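You operate a simulated robot arm through the tools that you are given. There is no shell and no other tool.

The job below is to be done with a simulated robot arm. You get a single attempt, and the scene is never put back.

## Task
Glue block 5 on the marked spot of the clamped board at the bench and clamp it down.
Fine: coat the spot with the purple pad, use the blue clamp, put the pad back and close the glue pot. Set down upright: purple pad. A coat counts when it lies all over at full strength: go over it till it gets no stronger.

Only the result counts: the job must be done as asked and must still hold three seconds after the hand-in. Knocking over, shifting, dropping, spilling or breaking anything else fails it.

## Robot
A 7-joint arm with a two-finger parallel gripper, fixed in place. Base frame: the origin is at the foot of the arm, x ahead of it, y to its left, z up. Units: m, degrees, N and s.
With the tool pointing down near the work surface it reaches from about 0.26 to 0.68 m from the base axis. Its first joint turns from -166.0 to 166.0 degrees. Payload 2.5 kg.
Tool frame: the origin (TCP) lies between the finger pads and is the grasp point; the fingertips stand 0.03 m ahead of it; z points along the fingers, y is the line along which they close. Largest opening 0.094 m; finger width 0.028, thickness 0.01; the body of the gripper, 0.05 by 0.096 m, starts 0.055 m behind the TCP.
Orientation is that of the tool frame in the base frame, as a unit quaternion [w, x, y, z]. With the fingers straight down and closing along the base's y, the tool's x points along the base's -x, its y along +y and its z along -z.

## Interface
- The arm moves only by the tool send_rows. Its argument "series" is a list of rows, each a list of 7 numbers: the turn, a rotation vector about the tool's x, y, z in units of 90 degrees (1.0 is 90 degrees), then the shift along the tool's x, y, z in units of 200 mm (1.0 is 200 mm), then the closure in counts, from 0 (fully open) to 255 (shut). In form: [[ax, ay, az, x, y, z, gripper], ...]. A call has 1 to 20 rows; each row is the pose to reach, as a shift and turn from the pose commanded when the call began, along the tool's axes at that moment. A call with a number of a shift or a turn outside -1 to 1 is refused whole. Rows are played at 5 a second. More than 0.05 m and 8.6 degrees between two rows, or a gripper value outside its range, and nothing of the call is played. A pose out of reach is approached as far as the arm can. The call stops where the force on the tool passes 90 N (or 10 N more than at its start, if that is more) or the arm is blocked; 0.2 s more then pass. Each finger travels about 0.072 m/s and halts on what it meets, pressing with about 22 N; the grip force reading is that of the motor and also rises with nothing between the fingers. The clock runs only during rows and for 0.2 s after the last one: add rows that repeat a pose to give the fingers time. It gives the time, the measured TCP pose, the force on the tool (base axes), the opening and the grip force at its end, in the units of the frame above (readings bear some noise), with the torque about the TCP (base axes, N m) and any sound that the robot's microphone picked up.
- Cameras (640 x 400 px; columns grow to the right, rows downward): "scene" is fixed at [0.3981, -0.5001, 0.7766]; the picture's right is [0.99, 0.15, 0.00], its down [0.12, -0.74, -0.67] and it looks along [-0.10, 0.66, -0.75] (base axes); focal length 247 px, centre (320, 200). "wrist" rides on the gripper at [0.076, 0.014, -0.103] in the tool frame; the picture's right is [-0.18, 0.98, 0.00], its down [-0.75, -0.14, -0.64] and it looks along [-0.63, -0.12, 0.77] (tool axes); focal length 243 px, centre (320, 200). There is no depth. A picture from a camera that has moved, and an enlarged one, comes with that camera's place and axes in the base frame and with its lens.
- snapshot(camera): a new picture of that camera. It takes no simulated time.
- inspect(camera, box): a new picture of the part [left, top, right, bottom] of that camera's present view, enlarged. It takes no simulated time.
- finish_job(): hands the job in; it is judged then, once.

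Places have to be worked out from the pictures, the camera data and where the tool is seen. Open the gripper and draw the arm clear of the work before you hand the job in, unless the task says otherwise.

The tools are called after "Emit:" as name(argument=value, ...) on one line, values as JSON. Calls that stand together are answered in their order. send_rows: Moves the arm, as the interface text tells. Its arguments: {"type":"object","properties":{"series":{"type":"array","items":{"type":"array","items":{"type":"number"}}}},"required":["series"]} The other tools are called the same way: snapshot (camera) takes a picture; inspect (camera, box) takes an enlarged picture of a part of a camera's view; finish_job () hands the job in.

At the start:

```text
t: 0.0
eef_pos: [0.4641, -0.1394, 0.4967]
tool_rot: [0.0, 0.0, 1.0, 0.0]
wrist_force: [0.0, 0.0, 0.2]
ft_torque: [-0.01, 0.01, 0.03]
width: 0.0939
finger_force: 0.0
```

scene: 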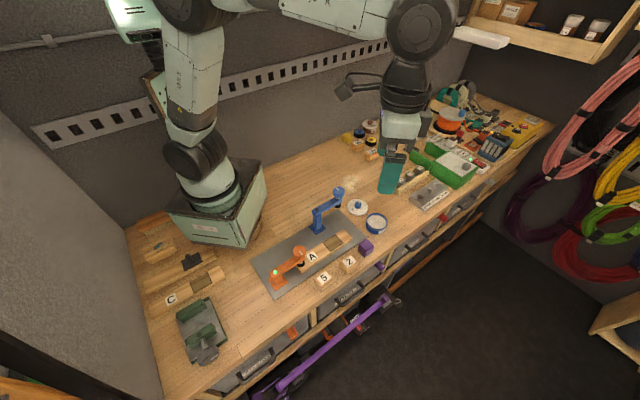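
wrist: 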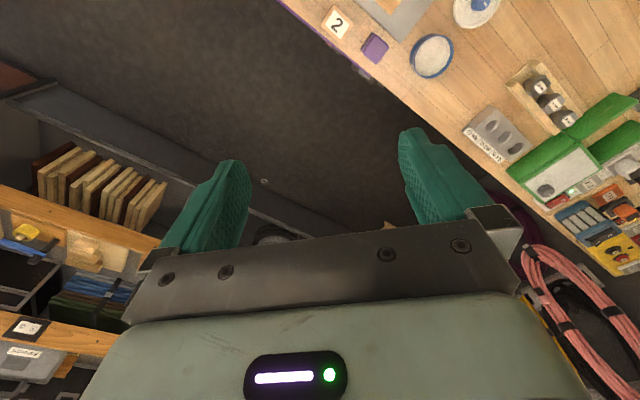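

I start by looking closer at the work area with the scene camera before moving anything.

Emit:
inspect(camera="scene", box=[240, 170, 400, 300])

Emit:
inspect(camera="scene", box=[130, 220, 260, 370])

Emit:
inspect(camera="scene", box=[330, 80, 560, 230])

```text
3.08 times, centred on (320, 235) of scene
camera zoom: at [0.3981, -0.5001, 0.7766], right [0.99, 0.15, 0.0], down [0.12, -0.74, -0.67], along [-0.1, 0.66, -0.75], focal length 761 px, centre (320, 92)
```

zoom: 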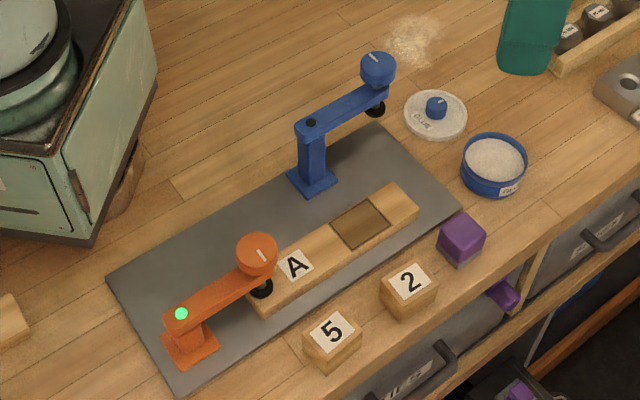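

```text
2.67 times, centred on (195, 295) of scene
camera zoom: at [0.3981, -0.5001, 0.7766], right [0.99, 0.15, 0.0], down [0.12, -0.74, -0.67], along [-0.1, 0.66, -0.75], focal length 659 px, centre (653, -53)
```

zoom: 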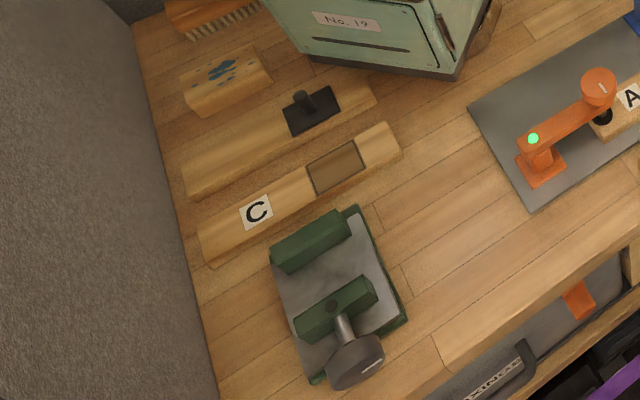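

```text
2.67 times, centred on (445, 155) of scene
camera zoom: at [0.3981, -0.5001, 0.7766], right [0.99, 0.15, 0.0], down [0.12, -0.74, -0.67], along [-0.1, 0.66, -0.75], focal length 659 px, centre (-13, 320)
```

zoom: 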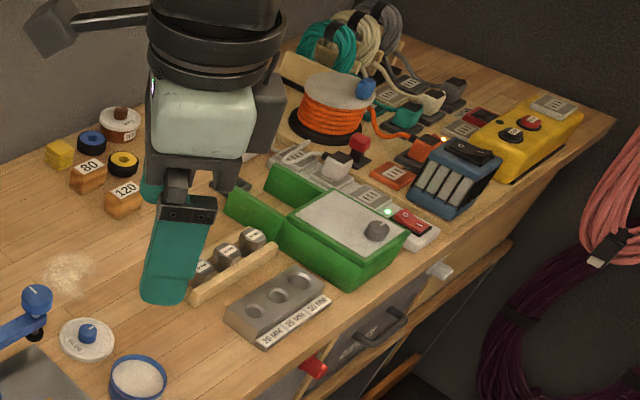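

The scene shows board A clamped by the orange clamp, the blue clamp swung away, the glue pot, lid and purple pad near x≈0.45–0.55. I move the gripper back and left, staying high, so the wrist camera looks over the work area.

Emit:
send_rows(series=[[0, 0, 0, 0.14, 0.12, 0.04, 0], [0, 0, 0, 0.28, 0.24, 0.08, 0], [0, 0, 0, 0.42, 0.36, 0.12, 0], [0, 0, 0, 0.56, 0.47, 0.16, 0], [0, 0, 0, 0.7, 0.59, 0.2, 0], [0, 0, 0, 0.82, 0.697, 0.233, 0]])

Emit:
snapshot(camera="wrist")

Emit:
snapshot(camera="scene")

```text
t: 1.4
eef_pos: [0.3034, 0.001, 0.4492]
tool_rot: [0.0, -0.001, 1.0, 0.0]
wrist_force: [0.2, 0.5, 0.0]
ft_torque: [0.03, 0.01, 0.02]
width: 0.094
finger_force: 0.1
```

```text
taken
camera wrist: at [0.2255, 0.0156, 0.5527], right [0.18, 0.98, 0.0], down [0.75, -0.14, 0.64], along [0.63, -0.12, -0.77], focal length 243 px, centre (320, 200)
```

wrist: 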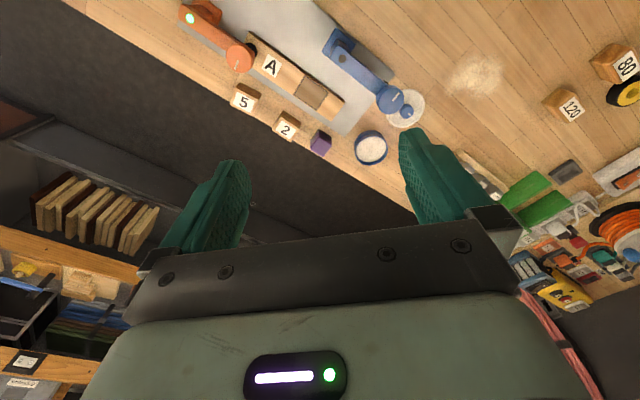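

```text
taken
```

scene: 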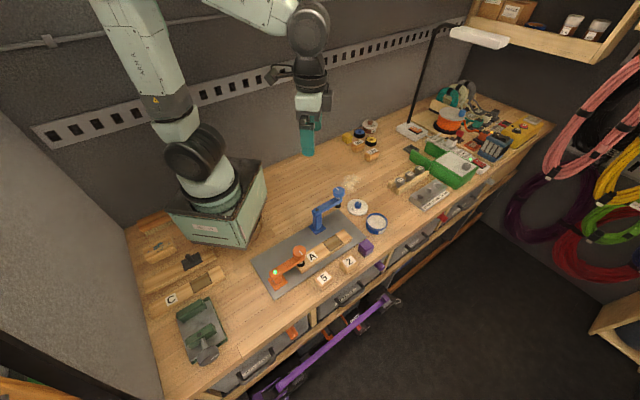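

The work area is now in the upper part of the wrist picture. I enlarge it to measure the pieces.

Emit:
inspect(camera="wrist", box=[170, 0, 310, 90])

Emit:
inspect(camera="wrist", box=[280, 20, 440, 170])

Emit:
inspect(camera="wrist", box=[220, 70, 360, 160])

```text
4.44 times, centred on (240, 45) of wrist
camera zoom: at [0.2255, 0.0156, 0.5527], right [0.18, 0.98, 0.0], down [0.75, -0.14, 0.64], along [0.63, -0.12, -0.77], focal length 1078 px, centre (676, 889)
```

zoom: 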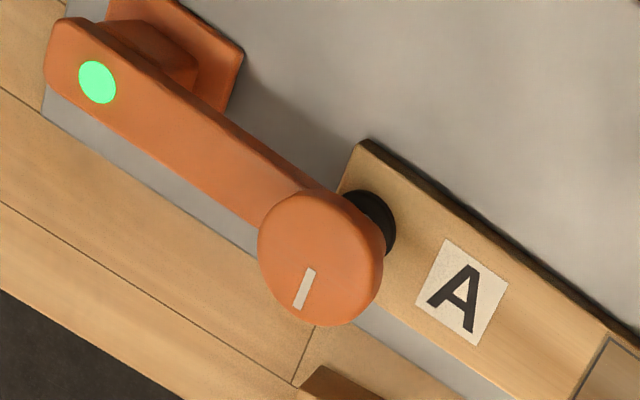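

```text
2.67 times, centred on (360, 95) of wrist
camera zoom: at [0.2255, 0.0156, 0.5527], right [0.18, 0.98, 0.0], down [0.75, -0.14, 0.64], along [0.63, -0.12, -0.77], focal length 647 px, centre (213, 480)
```

zoom: 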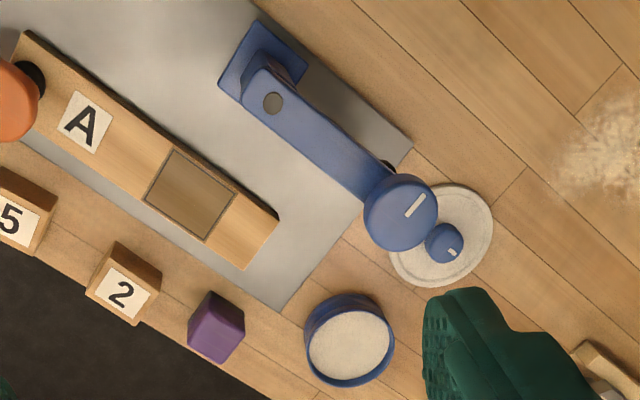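

```text
4.44 times, centred on (290, 115) of wrist
camera zoom: at [0.2255, 0.0156, 0.5527], right [0.18, 0.98, 0.0], down [0.75, -0.14, 0.64], along [0.63, -0.12, -0.77], focal length 1078 px, centre (453, 578)
```

zoom: 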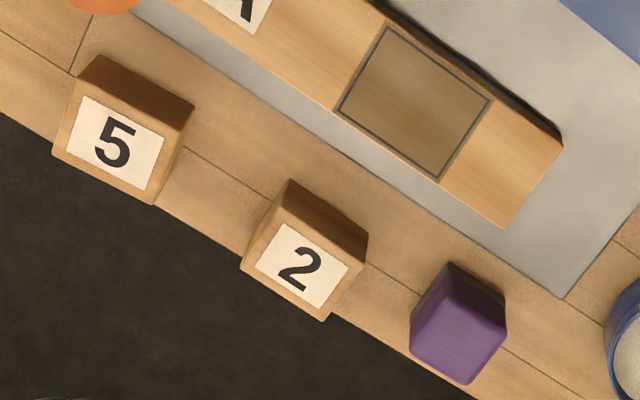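

The pieces are well visible; the board runs at about 45° to the axes, and the pad top is near (0.487, -0.029, 0.04). I lower the camera for a closer look at the pad, pot, spot and blue clamp.

Emit:
send_rows(series=[[0, 0, 0, -0.077, -0.021, 0.149, 0], [0, 0, 0, -0.154, -0.042, 0.298, 0], [0, 0, 0, -0.231, -0.063, 0.447, 0], [0, 0, 0, -0.308, -0.084, 0.596, 0], [0, 0, 0, -0.385, -0.105, 0.745, 0]])

Emit:
snapshot(camera="wrist")

Emit:
inspect(camera="wrist", box=[160, 0, 480, 200])

```text
t: 2.6
eef_pos: [0.3795, -0.0211, 0.3013]
tool_rot: [0.0, 0.0, 1.0, 0.0]
wrist_force: [0.3, 0.4, 0.2]
ft_torque: [-0.02, -0.01, 0.0]
width: 0.094
finger_force: 0.0
```

```text
taken
camera wrist: at [0.3025, -0.0076, 0.4045], right [0.18, 0.98, 0.0], down [0.75, -0.14, 0.64], along [0.63, -0.12, -0.77], focal length 243 px, centre (320, 200)
```

wrist: 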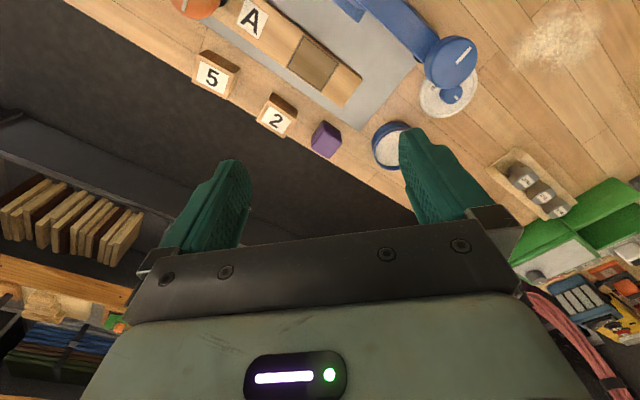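

```text
2.00 times, centred on (320, 100) of wrist
camera zoom: at [0.3025, -0.0076, 0.4045], right [0.18, 0.98, 0.0], down [0.75, -0.14, 0.64], along [0.63, -0.12, -0.77], focal length 485 px, centre (320, 400)
```

zoom: 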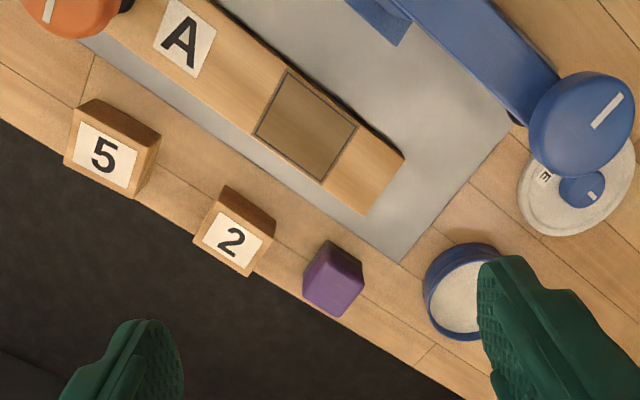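

I zoom strongly on the pad, the spot, and the pot to get their exact orientation and size.

Emit:
inspect(camera="wrist", box=[290, 105, 362, 165])

Emit:
inspect(camera="wrist", box=[270, 20, 380, 110])

Emit:
inspect(camera="wrist", box=[360, 20, 490, 180])

Emit:
inspect(camera="scene", box=[340, 190, 400, 260])

Emit:
inspect(camera="scene", box=[300, 180, 370, 240])

Emit:
inspect(camera="scene", box=[255, 230, 365, 300])

```text
6.67 times, centred on (326, 135) of wrist
camera zoom: at [0.3025, -0.0076, 0.4045], right [0.18, 0.98, 0.0], down [0.75, -0.14, 0.64], along [0.63, -0.12, -0.77], focal length 1618 px, centre (280, 633)
```

zoom: 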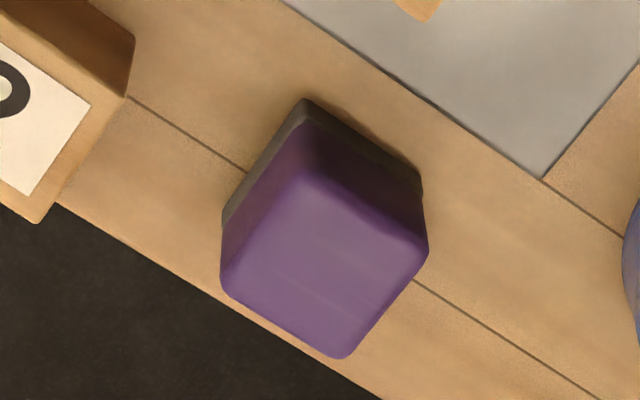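

```text
4.44 times, centred on (325, 65) of wrist
camera zoom: at [0.3025, -0.0076, 0.4045], right [0.18, 0.98, 0.0], down [0.75, -0.14, 0.64], along [0.63, -0.12, -0.77], focal length 1078 px, centre (298, 800)
```

zoom: 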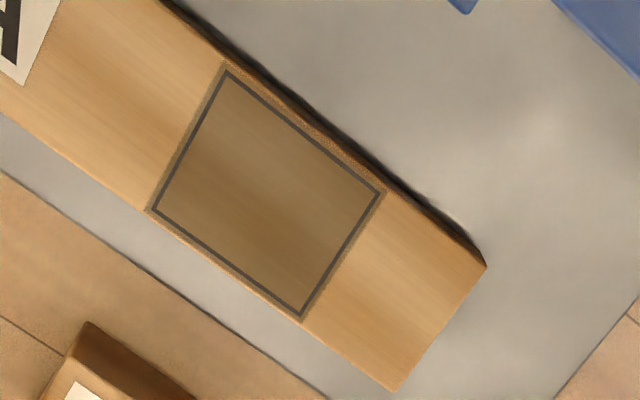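

```text
2.50 times, centred on (425, 100) of wrist
camera zoom: at [0.3025, -0.0076, 0.4045], right [0.18, 0.98, 0.0], down [0.75, -0.14, 0.64], along [0.63, -0.12, -0.77], focal length 606 px, centre (58, 450)
```

zoom: 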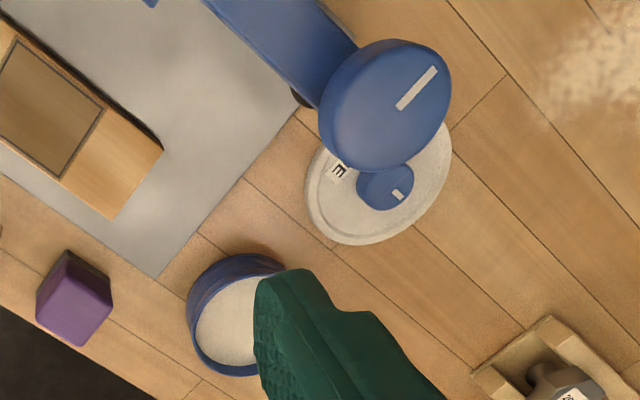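

```text
5.71 times, centred on (370, 225) of scene
camera zoom: at [0.3981, -0.5001, 0.7766], right [0.99, 0.15, 0.0], down [0.12, -0.74, -0.67], along [-0.1, 0.66, -0.75], focal length 1413 px, centre (34, 57)
```

zoom: 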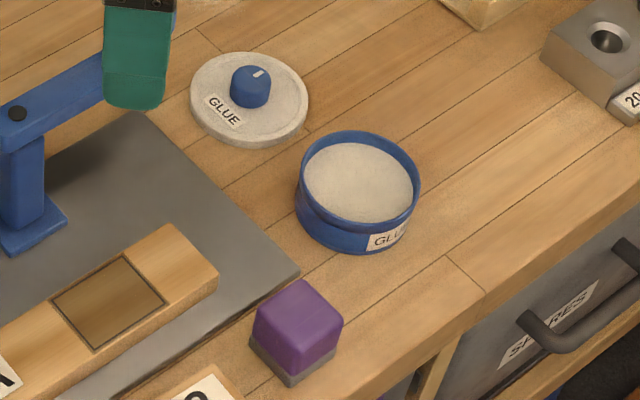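

```text
6.67 times, centred on (335, 210) of scene
camera zoom: at [0.3981, -0.5001, 0.7766], right [0.99, 0.15, 0.0], down [0.12, -0.74, -0.67], along [-0.1, 0.66, -0.75], focal length 1648 px, centre (220, 133)
```

zoom: 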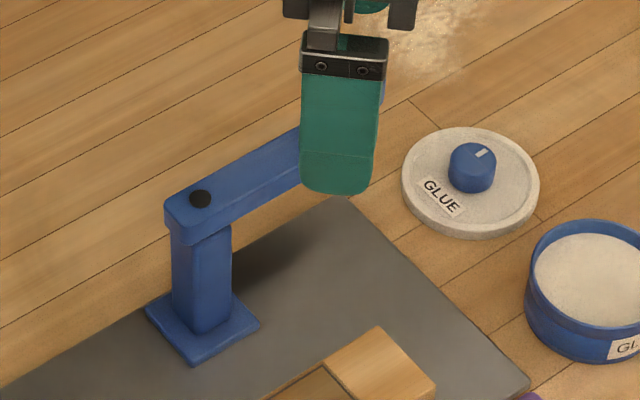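

```text
5.71 times, centred on (310, 265) of scene
camera zoom: at [0.3981, -0.5001, 0.7766], right [0.99, 0.15, 0.0], down [0.12, -0.74, -0.67], along [-0.1, 0.66, -0.75], focal length 1413 px, centre (377, -171)
```

zoom: 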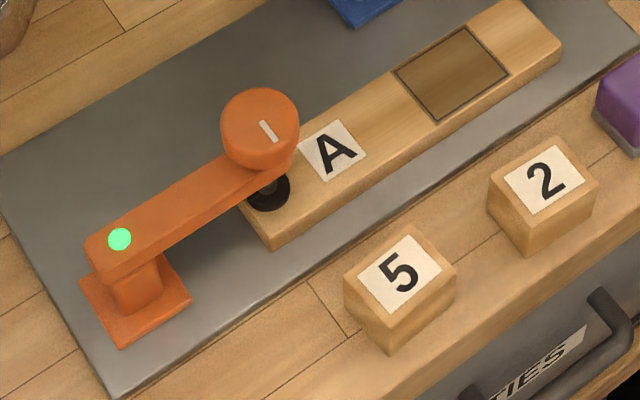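

The pad is about 36 mm square, 45 mm tall, at (0.486, -0.031), turned 45°; the spot is about 57×45 mm at (0.372, -0.031) aligned at ~45.5°. I turn the gripper 45° and move above the pad at z≈0.2 for a closer view before grasping.

Emit:
send_rows(series=[[0, 0, 0.083, -0.088, -0.008, 0.084, 0], [0, 0, 0.165, -0.176, -0.016, 0.168, 0], [0, 0, 0.248, -0.265, -0.025, 0.252, 0], [0, 0, 0.33, -0.353, -0.033, 0.336, 0], [0, 0, 0.413, -0.441, -0.041, 0.42, 0], [0, 0, 0.495, -0.53, -0.05, 0.505, 0], [0, 0, 0.495, -0.53, -0.05, 0.505, 0]])

Emit:
snapshot(camera="wrist")

Emit:
inspect(camera="wrist", box=[200, 20, 440, 170])

```text
t: 4.2
eef_pos: [0.4837, -0.0307, 0.2015]
tool_rot: [0.0, 0.38, 0.925, 0.001]
wrist_force: [0.7, 0.3, 1.0]
ft_torque: [0.01, -0.01, -0.04]
width: 0.0942
finger_force: 0.0
```

```text
taken
camera wrist: at [0.4388, 0.032, 0.3038], right [0.82, 0.57, 0.0], down [0.44, -0.63, 0.64], along [0.37, -0.53, -0.77], focal length 243 px, centre (320, 200)
```

wrist: 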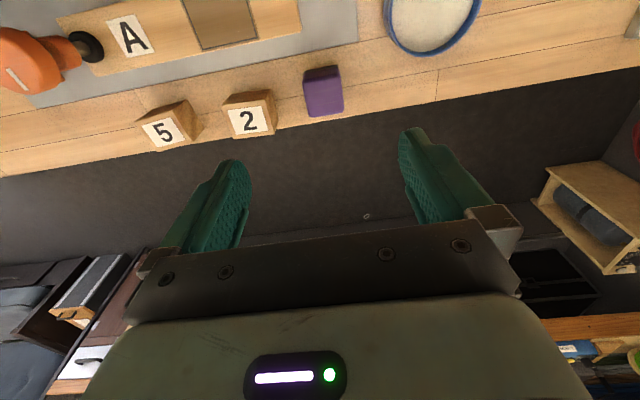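

```text
2.67 times, centred on (320, 95) of wrist
camera zoom: at [0.4388, 0.032, 0.3038], right [0.82, 0.57, 0.0], down [0.44, -0.63, 0.64], along [0.37, -0.53, -0.77], focal length 647 px, centre (320, 480)
```

zoom: 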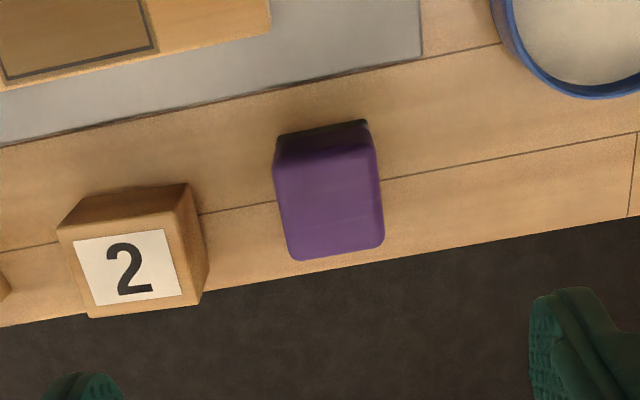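

I zoom on the pad, the pot and the spot from this closer viewpoint.

Emit:
inspect(camera="wrist", box=[290, 55, 360, 125])

Emit:
inspect(camera="wrist", box=[130, 80, 290, 160])

Emit:
inspect(camera="wrist", box=[160, 0, 320, 80])

```text
5.71 times, centred on (325, 90) of wrist
camera zoom: at [0.4388, 0.032, 0.3038], right [0.82, 0.57, 0.0], down [0.44, -0.63, 0.64], along [0.37, -0.53, -0.77], focal length 1386 px, centre (291, 829)
```

zoom: 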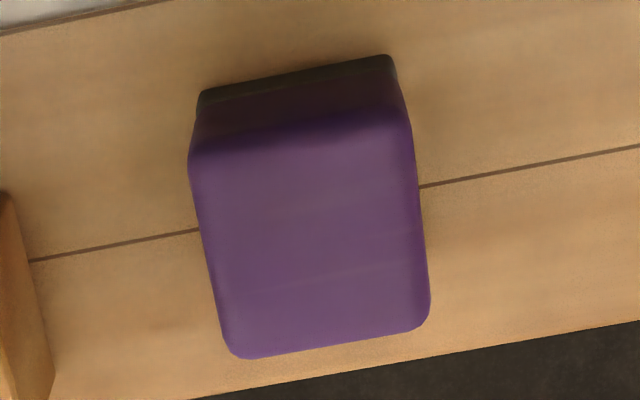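

```text
4.00 times, centred on (210, 120) of wrist
camera zoom: at [0.4388, 0.032, 0.3038], right [0.82, 0.57, 0.0], down [0.44, -0.63, 0.64], along [0.37, -0.53, -0.77], focal length 970 px, centre (760, 520)
```

zoom: 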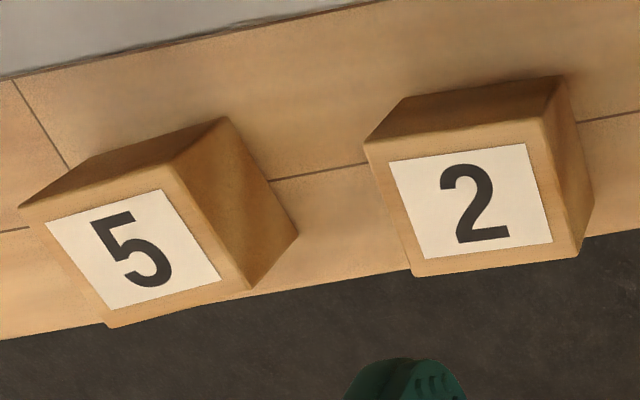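

```text
4.00 times, centred on (240, 40) of wrist
camera zoom: at [0.4388, 0.032, 0.3038], right [0.82, 0.57, 0.0], down [0.44, -0.63, 0.64], along [0.37, -0.53, -0.77], focal length 970 px, centre (640, 840)
```

zoom: 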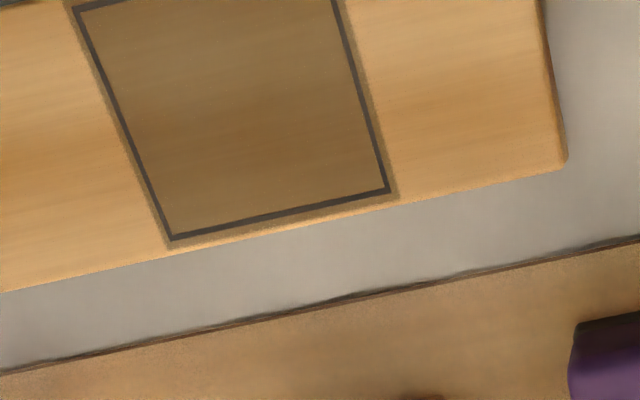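

Both corner levels agree: the pad is 45 mm tall, centred at (0.4875, -0.030). I pre-close the fingers to about 60 mm (block 2 stands close by) and come down over the pad so the fingertips stop about 20 mm above the bench.

Emit:
send_rows(series=[[0, 0, 0, -0.0115, 0.02, 0, 92], [0, 0, 0, -0.0115, 0.02, 0.2, 92], [0, 0, 0, -0.0115, 0.02, 0.4, 92], [0, 0, 0, -0.0115, 0.02, 0.55, 92], [0, 0, 0, -0.0115, 0.02, 0.65, 92], [0, 0, 0, -0.0115, 0.02, 0.72, 92], [0, 0, 0, -0.0115, 0.02, 0.75, 92], [0, 0, 0, -0.0115, 0.02, 0.75, 92]])

Emit:
snapshot(camera="wrist")

Emit:
inspect(camera="scene", box=[320, 180, 420, 270])

```text
t: 6.0
eef_pos: [0.4876, -0.0295, 0.0505]
tool_rot: [-0.001, 0.379, 0.926, -0.001]
wrist_force: [-0.4, 0.1, 0.3]
ft_torque: [0.02, 0.02, 0.0]
width: 0.06
finger_force: 0.0
```

```text
taken
camera wrist: at [0.4424, 0.0337, 0.1535], right [0.82, 0.57, 0.0], down [0.44, -0.63, 0.64], along [0.37, -0.53, -0.77], focal length 243 px, centre (320, 200)
```

wrist: 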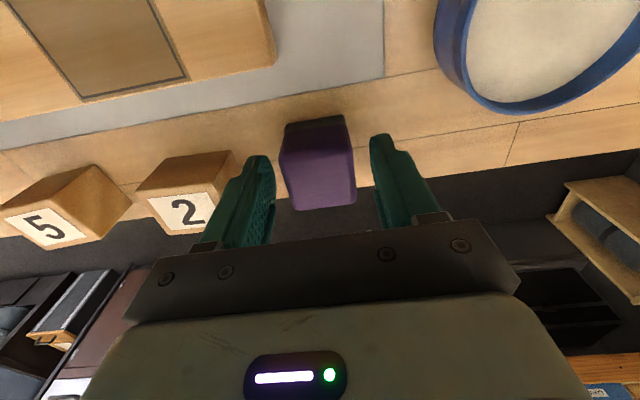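

```text
4.44 times, centred on (370, 225) of scene
camera zoom: at [0.3981, -0.5001, 0.7766], right [0.99, 0.15, 0.0], down [0.12, -0.74, -0.67], along [-0.1, 0.66, -0.75], focal length 1099 px, centre (98, 89)
```

zoom: 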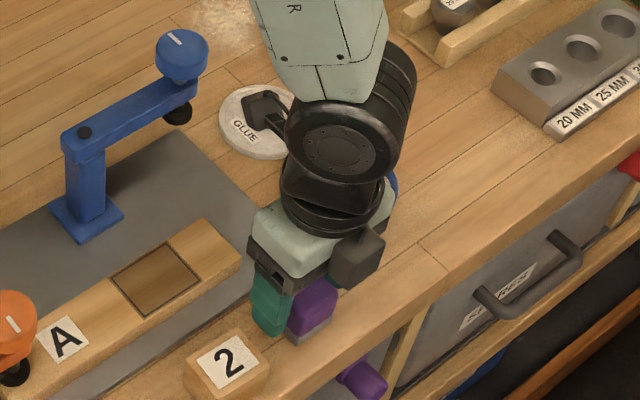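

The pad stands centred between the fingers and nothing else is touched. I close the fingers.

Emit:
send_rows(series=[[0, 0, 0, 0, 0, 0, 255], [0, 0, 0, 0, 0, 0, 255], [0, 0, 0, 0, 0, 0, 255], [0, 0, 0, 0, 0, 0, 255]])

Emit:
inspect(camera="wrist", box=[220, 80, 440, 240])

```text
t: 7.0
eef_pos: [0.4865, -0.0297, 0.051]
tool_rot: [0.0, 0.378, 0.926, 0.0]
wrist_force: [0.3, -0.1, 0.3]
ft_torque: [0.03, 0.02, 0.02]
width: 0.0392
finger_force: 22.2
```

```text
2.50 times, centred on (330, 160) of wrist
camera zoom: at [0.4423, 0.0337, 0.1536], right [0.82, 0.57, 0.0], down [0.44, -0.63, 0.64], along [0.37, -0.53, -0.77], focal length 606 px, centre (295, 300)
```

zoom: 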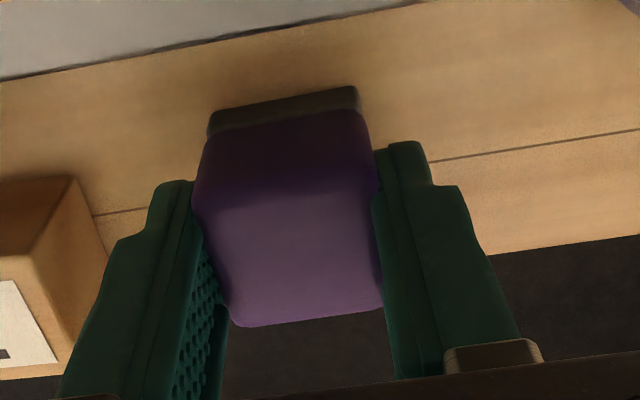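

The pad is held (39 mm, 22 N). I lift it straight up and bring it above the glue pot at a safe height to locate the pot rim exactly.

Emit:
send_rows(series=[[0, 0, 0, 0, 0, -0.1, 255], [0, 0, 0, 0, 0, -0.3, 255], [0, 0, 0, 0, 0, -0.5, 255], [0, 0, 0, 0, 0, -0.7, 255], [0, 0, 0, 0.067, 0.13, -0.75, 255], [0, 0, 0, 0.134, 0.265, -0.75, 255], [0, 0, 0, 0.2, 0.4, -0.75, 255], [0, 0, 0, 0.267, 0.53, -0.75, 255], [0, 0, 0, 0.267, 0.53, -0.75, 255]])

Emit:
snapshot(camera="wrist")

Emit:
inspect(camera="wrist", box=[250, 40, 390, 150])

Emit:
inspect(camera="scene", box=[320, 130, 440, 250])

```text
t: 9.0
eef_pos: [0.5246, 0.086, 0.202]
tool_rot: [0.001, 0.379, 0.926, 0.0]
wrist_force: [-0.2, 0.6, -0.7]
ft_torque: [0.01, -0.01, 0.04]
width: 0.039
finger_force: 22.0
```

```text
taken
camera wrist: at [0.4802, 0.1482, 0.3036], right [0.82, 0.57, 0.0], down [0.44, -0.63, 0.64], along [0.37, -0.53, -0.77], focal length 243 px, centre (320, 200)
```

wrist: 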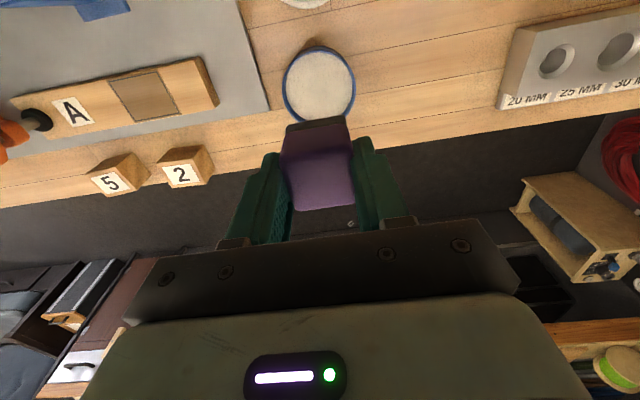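

```text
3.64 times, centred on (320, 95) of wrist
camera zoom: at [0.4802, 0.1482, 0.3036], right [0.82, 0.57, 0.0], down [0.44, -0.63, 0.64], along [0.37, -0.53, -0.77], focal length 882 px, centre (320, 582)
```

zoom: 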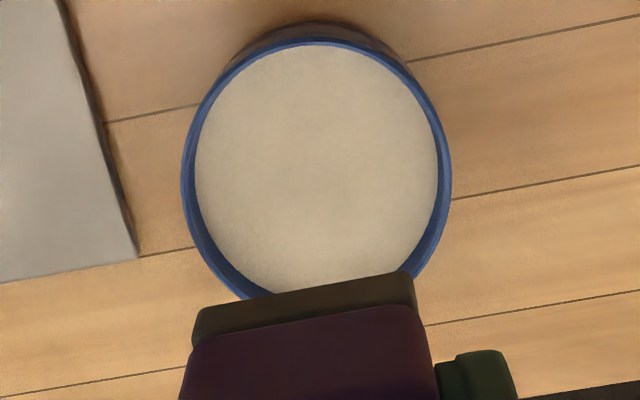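

```text
3.33 times, centred on (380, 190) of scene
camera zoom: at [0.3981, -0.5001, 0.7766], right [0.99, 0.15, 0.0], down [0.12, -0.74, -0.67], along [-0.1, 0.66, -0.75], focal length 824 px, centre (120, 233)
```

zoom: 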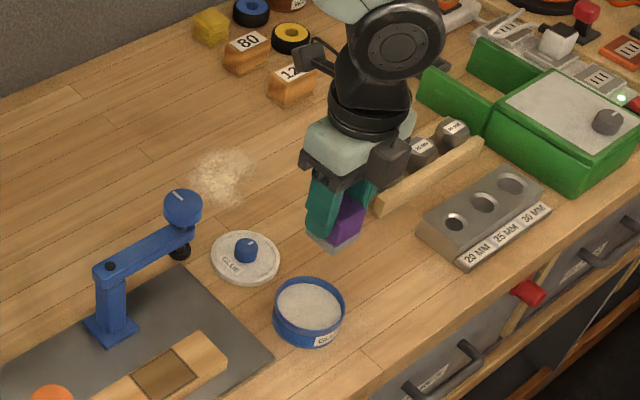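

The pot rim (radius ≈ 40 mm, rim at z≈0.036, glue at ≈0.027) is centred at about (0.5246, 0.083), 2 mm from the tool axis. I correct and dip the pad slowly into the glue, to a pad-bottom height of about 0.021.

Emit:
send_rows(series=[[0, 0, 0, -0.008, -0.008, 0, 255], [0, 0, 0, -0.008, -0.008, 0.2, 255], [0, 0, 0, -0.008, -0.008, 0.4, 255], [0, 0, 0, -0.008, -0.008, 0.5, 255], [0, 0, 0, -0.008, -0.008, 0.55, 255], [0, 0, 0, -0.008, -0.008, 0.59, 255], [0, 0, 0, -0.008, -0.008, 0.62, 255], [0, 0, 0, -0.008, -0.008, 0.64, 255], [0, 0, 0, -0.008, -0.008, 0.64, 255], [0, 0, 0, -0.008, -0.008, 0.64, 255]])

Emit:
snapshot(camera="wrist")

Emit:
inspect(camera="scene", box=[320, 160, 440, 250])

```text
t: 11.2
eef_pos: [0.528, 0.0813, 0.0777]
tool_rot: [0.003, 0.379, 0.926, 0.003]
wrist_force: [-13.4, -4.7, 62.3]
ft_torque: [-0.39, 0.68, -0.06]
width: 0.0393
finger_force: 21.7
```

```text
taken
camera wrist: at [0.4814, 0.1447, 0.1792], right [0.82, 0.57, 0.01], down [0.43, -0.63, 0.64], along [0.37, -0.53, -0.76], focal length 243 px, centre (320, 200)
```

wrist: 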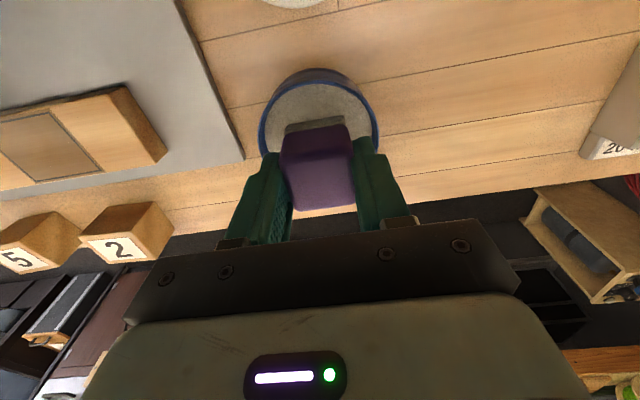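

```text
4.44 times, centred on (380, 205) of scene
camera zoom: at [0.3981, -0.5001, 0.7766], right [0.99, 0.15, 0.0], down [0.12, -0.74, -0.67], along [-0.1, 0.66, -0.75], focal length 1099 px, centre (53, 178)
```

zoom: 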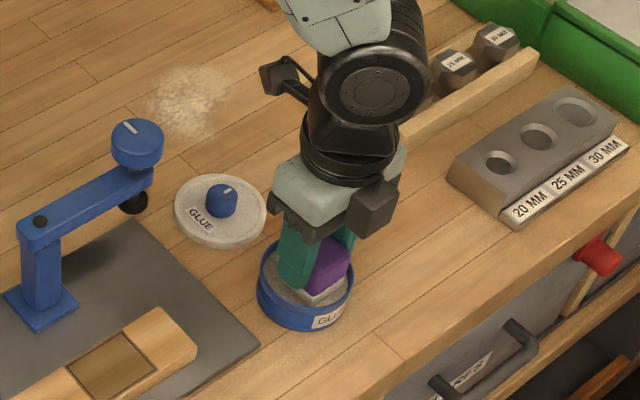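

The reading shows 62 N upward: the glue behaves as a firm surface at z≈0.027 and I pressed too hard. I ease off right away, straight up, and check the pad and pot.

Emit:
send_rows(series=[[0, 0, 0, 0, 0, -0.03, 255], [0, 0, 0, 0, 0, -0.06, 255], [0, 0, 0, 0, 0, -0.15, 255], [0, 0, 0, 0, 0, -0.3, 255], [0, 0, 0, 0, 0, -0.45, 255], [0, 0, 0, 0, 0, -0.6, 255], [0, 0, 0, 0, 0, -0.6, 255]])

Emit:
inspect(camera="wrist", box=[250, 40, 390, 220])

Emit:
inspect(camera="scene", box=[340, 130, 420, 250])

```text
t: 12.8
eef_pos: [0.5246, 0.0801, 0.1935]
tool_rot: [0.0, 0.379, 0.925, 0.0]
wrist_force: [-0.2, -0.2, -0.6]
ft_torque: [-0.01, -0.01, 0.0]
width: 0.0393
finger_force: 21.9
```

```text
2.22 times, centred on (320, 130) of wrist
camera zoom: at [0.4795, 0.1439, 0.2959], right [0.82, 0.57, 0.0], down [0.44, -0.63, 0.64], along [0.37, -0.53, -0.77], focal length 539 px, centre (320, 356)
```

zoom: 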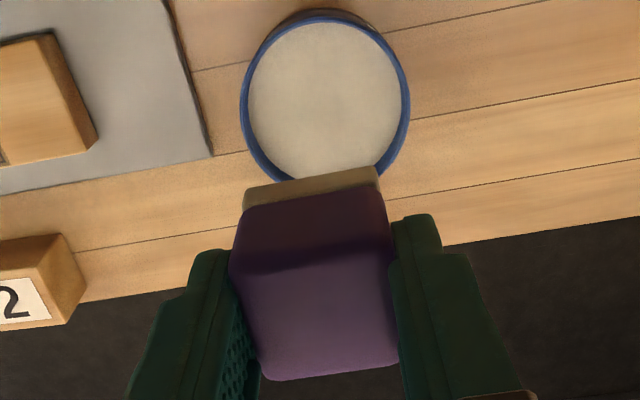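

```text
3.33 times, centred on (380, 190) of scene
camera zoom: at [0.3981, -0.5001, 0.7766], right [0.99, 0.15, 0.0], down [0.12, -0.74, -0.67], along [-0.1, 0.66, -0.75], focal length 824 px, centre (120, 233)
```

zoom: 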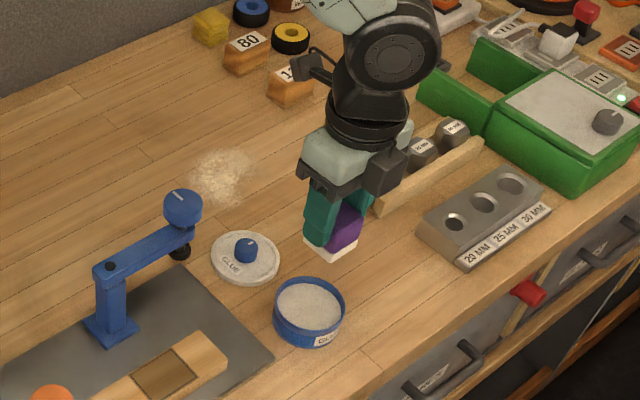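

The felt has turned whitish – it is loaded with glue – and the pot stayed in place. I carry the pad over to a hover above the marked spot at z≈0.23.

Emit:
send_rows(series=[[0, 0, 0, 0, 0, -0.1, 255], [0, 0, 0, 0.02, -0.13, -0.19, 255], [0, 0, 0, 0.045, -0.28, -0.19, 255], [0, 0, 0, 0.07, -0.43, -0.19, 255], [0, 0, 0, 0.095, -0.58, -0.19, 255], [0, 0, 0, 0.12, -0.73, -0.19, 255], [0, 0, 0, 0.14, -0.85, -0.19, 255], [0, 0, 0, 0.1525, -0.931, -0.19, 255], [0, 0, 0, 0.1525, -0.931, -0.19, 255]])

Emit:
snapshot(camera="wrist")

Emit:
inspect(camera="wrist", box=[230, 20, 410, 150])

Emit:
snapshot(camera="scene")

```text
t: 14.8
eef_pos: [0.372, -0.0296, 0.23]
tool_rot: [0.0, 0.379, 0.925, 0.0]
wrist_force: [0.7, 0.5, -0.6]
ft_torque: [0.01, 0.02, -0.02]
width: 0.0394
finger_force: 21.8
```

```text
taken
camera wrist: at [0.3257, 0.0338, 0.3324], right [0.82, 0.57, 0.0], down [0.44, -0.63, 0.64], along [0.37, -0.53, -0.77], focal length 243 px, centre (320, 200)
```

wrist: 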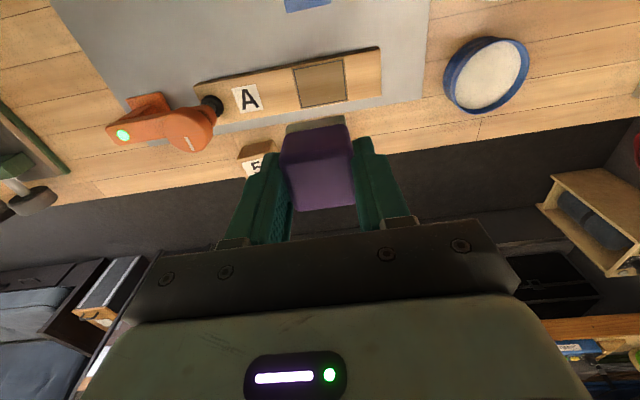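

```text
3.08 times, centred on (320, 85) of wrist
camera zoom: at [0.3257, 0.0338, 0.3324], right [0.82, 0.57, 0.0], down [0.44, -0.63, 0.64], along [0.37, -0.53, -0.77], focal length 746 px, centre (320, 554)
```

zoom: 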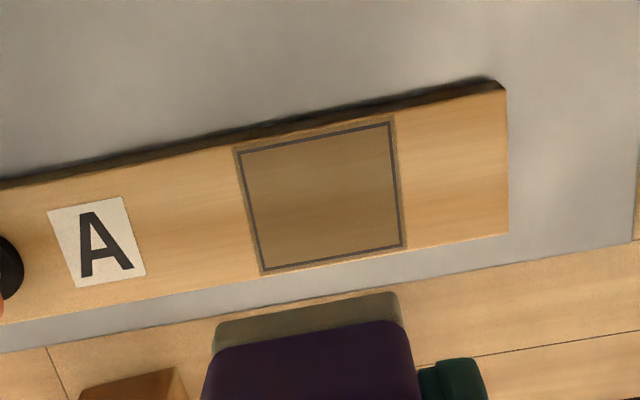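

```text
taken
```

scene: 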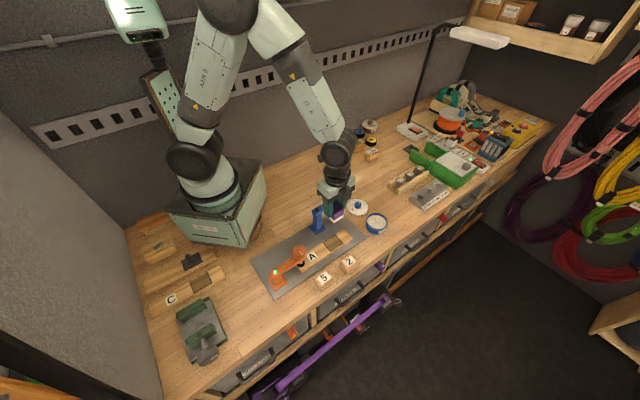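

The spot centre lies within ~2 mm of where the pad will land, aligned with the tool. I lower the pad to just above the board (pad bottom ≈ 0.033) and check the force.

Emit:
send_rows(series=[[0, 0, 0, 0, 0, 0.15, 255], [0, 0, 0, 0, 0, 0.35, 255], [0, 0, 0, 0, 0, 0.52, 255], [0, 0, 0, 0, 0, 0.64, 255], [0, 0, 0, 0, 0, 0.71, 255], [0, 0, 0, 0, 0, 0.735, 255], [0, 0, 0, 0, 0, 0.735, 255]])

Emit:
snapshot(camera="wrist")

Emit:
inspect(camera="scene", box=[280, 180, 380, 270])

```text
t: 16.4
eef_pos: [0.3724, -0.0302, 0.0833]
tool_rot: [0.0, 0.378, 0.926, 0.0]
wrist_force: [-0.5, 0.7, -0.2]
ft_torque: [-0.01, -0.01, 0.01]
width: 0.0393
finger_force: 22.1
```

```text
taken
camera wrist: at [0.3267, 0.0328, 0.1855], right [0.82, 0.57, 0.0], down [0.44, -0.63, 0.64], along [0.37, -0.53, -0.77], focal length 243 px, centre (320, 200)
```

wrist: 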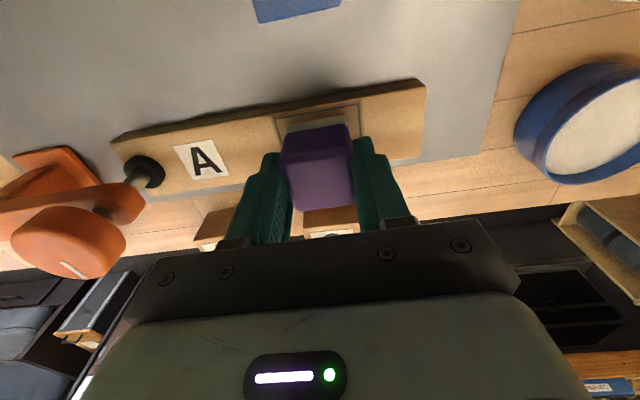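

```text
4.44 times, centred on (330, 225) of scene
camera zoom: at [0.3981, -0.5001, 0.7766], right [0.99, 0.15, 0.0], down [0.12, -0.74, -0.67], along [-0.1, 0.66, -0.75], focal length 1099 px, centre (276, 89)
```

zoom: 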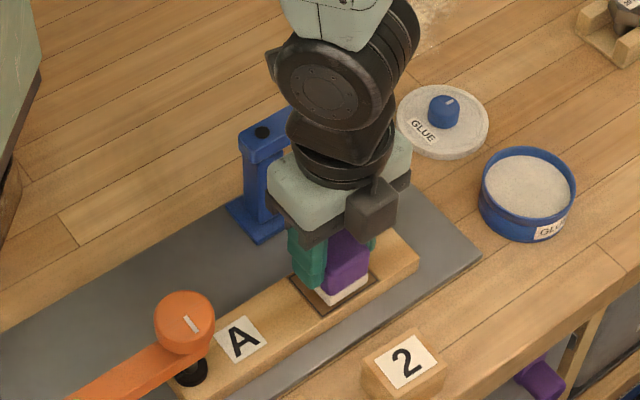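

The pad hovers just above the spot, no contact yet. I go down in 1 mm steps and read the force.

Emit:
send_rows(series=[[0, 0, 0, 0, 0, 0.005, 255], [0, 0, 0, 0, 0, 0.01, 255], [0, 0, 0, 0, 0, 0.015, 255], [0, 0, 0, 0, 0, 0.02, 255], [0, 0, 0, 0, 0, 0.02, 255]])

```text
t: 17.6
eef_pos: [0.3719, -0.0296, 0.0799]
tool_rot: [0.0, 0.378, 0.926, 0.0]
wrist_force: [-0.1, 0.7, 0.0]
ft_torque: [0.0, -0.01, 0.0]
width: 0.0394
finger_force: 21.9
```

No contact at TCP z≈0.079. I continue down in small steps.

Emit:
send_rows(series=[[0, 0, 0, 0, 0, 0.005, 255], [0, 0, 0, 0, 0, 0.01, 255], [0, 0, 0, 0, 0, 0.01, 255]])

```text
t: 18.4
eef_pos: [0.3725, -0.0293, 0.0781]
tool_rot: [0.001, 0.379, 0.925, 0.0]
wrist_force: [-5.0, -2.8, 22.0]
ft_torque: [-0.12, 0.1, -0.04]
width: 0.0396
finger_force: 21.7
```

Contact: 22 N with the pad on the board (board top ≈ 0.0285). I ease the pressure by about 0.8 mm and wipe in a raster over the full spot (±12 mm along the board, ±6 mm across).

Emit:
send_rows(series=[[0, 0, 0, 0, 0, -0.004, 255], [0, 0, 0, 0, 0.03, -0.004, 255], [0, 0, 0, 0, 0.06, -0.004, 255], [0, 0, 0, 0.03, 0.06, -0.004, 255], [0, 0, 0, 0.03, 0.02, -0.004, 255], [0, 0, 0, 0.03, -0.02, -0.004, 255], [0, 0, 0, 0.03, -0.06, -0.004, 255], [0, 0, 0, 0, -0.06, -0.004, 255], [0, 0, 0, 0, -0.02, -0.004, 255], [0, 0, 0, 0, 0.02, -0.004, 255], [0, 0, 0, 0, 0.06, -0.004, 255], [0, 0, 0, -0.03, 0.06, -0.004, 255], [0, 0, 0, -0.03, 0.02, -0.004, 255], [0, 0, 0, -0.03, -0.02, -0.004, 255], [0, 0, 0, -0.03, -0.06, -0.004, 255], [0, 0, 0, 0, -0.04, -0.004, 255], [0, 0, 0, 0, 0, -0.004, 255]])

Emit:
snapshot(camera="wrist")

Emit:
inspect(camera="scene", box=[290, 200, 380, 270])

```text
t: 22.0
eef_pos: [0.3722, -0.0295, 0.0783]
tool_rot: [-0.001, 0.379, 0.925, -0.001]
wrist_force: [-4.3, -4.2, 17.6]
ft_torque: [-0.28, 0.03, -0.03]
width: 0.0395
finger_force: 21.8
```

```text
taken
camera wrist: at [0.3268, 0.0338, 0.181], right [0.82, 0.57, 0.0], down [0.44, -0.63, 0.64], along [0.36, -0.53, -0.77], focal length 243 px, centre (320, 200)
```

wrist: 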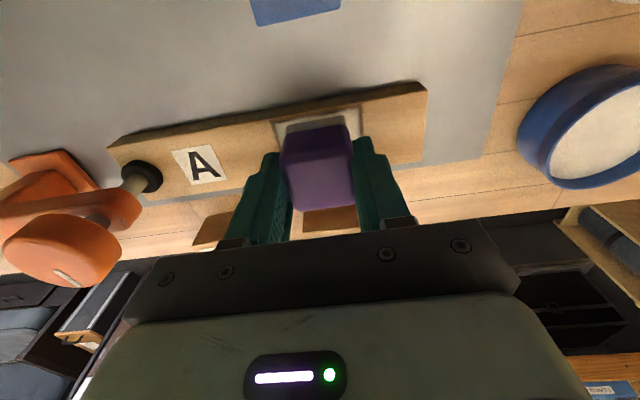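

```text
5.71 times, centred on (335, 235) of scene
camera zoom: at [0.3981, -0.5001, 0.7766], right [0.99, 0.15, 0.0], down [0.12, -0.74, -0.67], along [-0.1, 0.66, -0.75], focal length 1413 px, centre (234, 0)
```

zoom: 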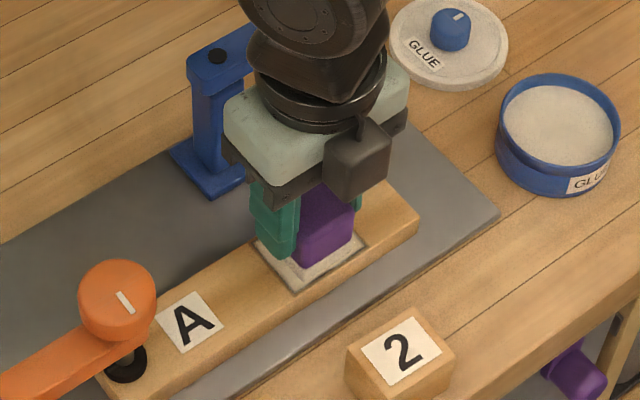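

The spot is turning whitish. I lift up to see how the coat looks.

Emit:
send_rows(series=[[0, 0, 0, 0, 0, -0.05, 255], [0, 0, 0, 0, 0, -0.2, 255], [0, 0, 0, 0, 0, -0.4, 255], [0, 0, 0, 0, 0, -0.6, 255], [0, 0, 0, 0, 0, -0.6, 255]])

Emit:
inspect(camera="wrist", box=[270, 40, 370, 150])

Emit:
inspect(camera="scene", box=[300, 195, 400, 265])

```text
t: 23.2
eef_pos: [0.3718, -0.0305, 0.1994]
tool_rot: [0.001, 0.379, 0.926, 0.0]
wrist_force: [-0.1, 0.5, -0.2]
ft_torque: [-0.01, -0.01, 0.0]
width: 0.0395
finger_force: 22.6
```

```text
3.64 times, centred on (320, 95) of wrist
camera zoom: at [0.3268, 0.0328, 0.3011], right [0.82, 0.57, 0.0], down [0.44, -0.63, 0.64], along [0.37, -0.53, -0.77], focal length 882 px, centre (320, 582)
```

zoom: 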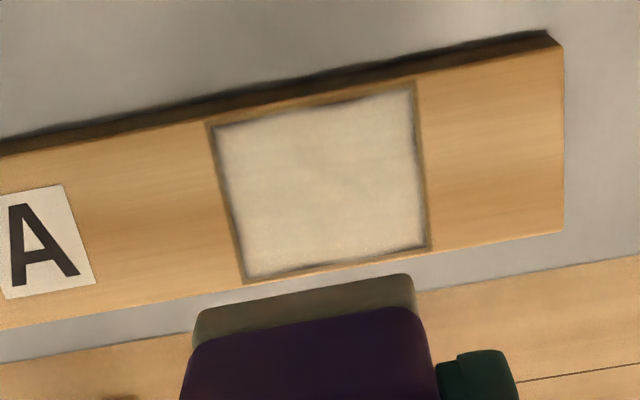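

```text
5.71 times, centred on (350, 230) of scene
camera zoom: at [0.3981, -0.5001, 0.7766], right [0.99, 0.15, 0.0], down [0.12, -0.74, -0.67], along [-0.1, 0.66, -0.75], focal length 1413 px, centre (149, 29)
```

zoom: 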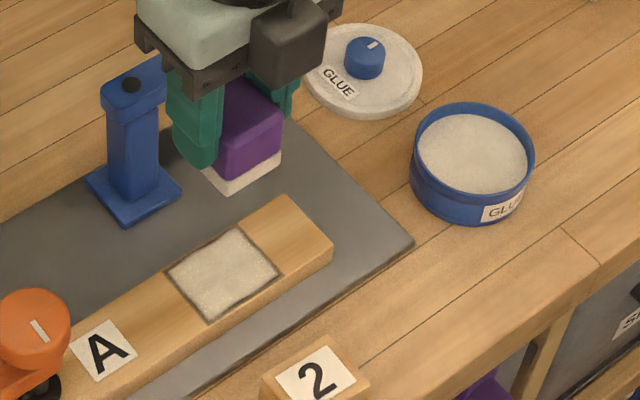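

The coat covers almost everything; I zoom further to check the edges and evenness.

Emit:
inspect(camera="wrist", box=[286, 68, 352, 120])

Emit:
inspect(camera="scene", box=[324, 228, 354, 256])

```text
7.69 times, centred on (319, 94) of wrist
camera zoom: at [0.3268, 0.0328, 0.3011], right [0.82, 0.57, 0.0], down [0.44, -0.63, 0.64], along [0.37, -0.53, -0.77], focal length 1866 px, centre (328, 1015)
```

zoom: 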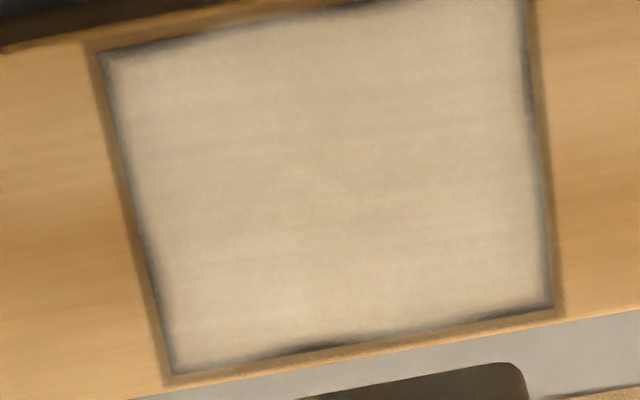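

```text
14.29 times, centred on (339, 242) of scene
camera zoom: at [0.3981, -0.5001, 0.7766], right [0.99, 0.15, 0.0], down [0.12, -0.74, -0.67], along [-0.1, 0.66, -0.75], focal length 3532 px, centre (49, -400)
```

zoom: 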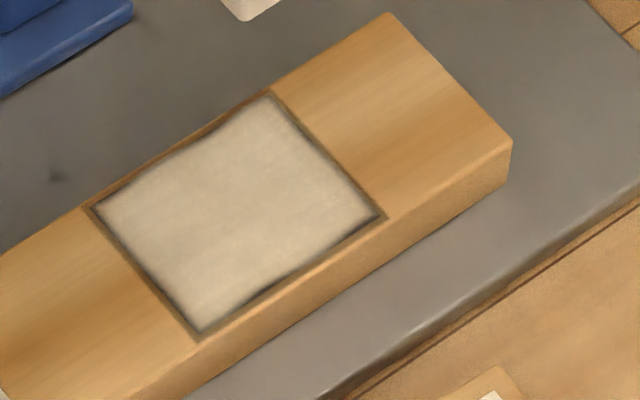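

The middle is solid but the margins look slightly weaker. I go over the spot again with a wider, finer raster (±14 mm along, ±8 mm across).

Emit:
send_rows(series=[[0, 0, 0, 0, 0, 0.2, 255], [0, 0, 0, 0, 0, 0.4, 255], [0, 0, 0, 0, 0, 0.53, 255], [0, 0, 0, 0, 0, 0.58, 255], [0, 0, 0, 0, 0, 0.6, 255], [0, 0, 0, 0.02, 0.035, 0.6, 255], [0, 0, 0, 0.04, 0.07, 0.6, 255], [0, 0, 0, 0.04, 0.03, 0.6, 255], [0, 0, 0, 0.04, -0.01, 0.6, 255], [0, 0, 0, 0.04, -0.04, 0.6, 255], [0, 0, 0, 0.04, -0.07, 0.6, 255], [0, 0, 0, 0.02, -0.07, 0.6, 255], [0, 0, 0, 0.02, -0.02, 0.6, 255], [0, 0, 0, 0.02, 0.03, 0.6, 255], [0, 0, 0, 0.02, 0.07, 0.6, 255], [0, 0, 0, 0, 0.07, 0.6, 255], [0, 0, 0, 0, 0.02, 0.6, 255], [0, 0, 0, 0, -0.03, 0.6, 255], [0, 0, 0, 0, -0.07, 0.6, 255], [0, 0, 0, -0.02, -0.07, 0.6, 255]])

Emit:
send_rows(series=[[0, 0, 0, 0, 0.05, 0, 255], [0, 0, 0, 0, 0.1, 0, 255], [0, 0, 0, 0, 0.14, 0, 255], [0, 0, 0, -0.02, 0.14, 0, 255], [0, 0, 0, -0.02, 0.1, 0, 255], [0, 0, 0, -0.02, 0.06, 0, 255], [0, 0, 0, -0.02, 0.03, 0, 255], [0, 0, 0, -0.02, 0, 0, 255], [0, 0, 0, 0.02, 0, 0, 255], [0, 0, 0, 0.06, 0, 0, 255], [0, 0, 0, 0.06, 0.05, 0, 255], [0, 0, 0, 0.06, 0.1, 0, 255], [0, 0, 0, 0.06, 0.14, 0, 255], [0, 0, 0, 0.02, 0.14, 0, 255], [0, 0, 0, -0.02, 0.14, 0, 255], [0, 0, 0, 0, 0.1, 0, 255], [0, 0, 0, 0.02, 0.07, 0, 255]])

```text
t: 27.4
eef_pos: [0.3642, -0.0426, 0.0783]
tool_rot: [-0.001, 0.379, 0.926, 0.0]
wrist_force: [-4.6, 3.8, 13.3]
ft_torque: [0.05, 0.1, 0.0]
width: 0.0395
finger_force: 21.9
```

```text
t: 31.0
eef_pos: [0.373, -0.031, 0.0781]
tool_rot: [0.001, 0.379, 0.926, -0.001]
wrist_force: [5.3, -0.6, 10.4]
ft_torque: [-0.01, -0.17, -0.01]
width: 0.0393
finger_force: 21.5
```

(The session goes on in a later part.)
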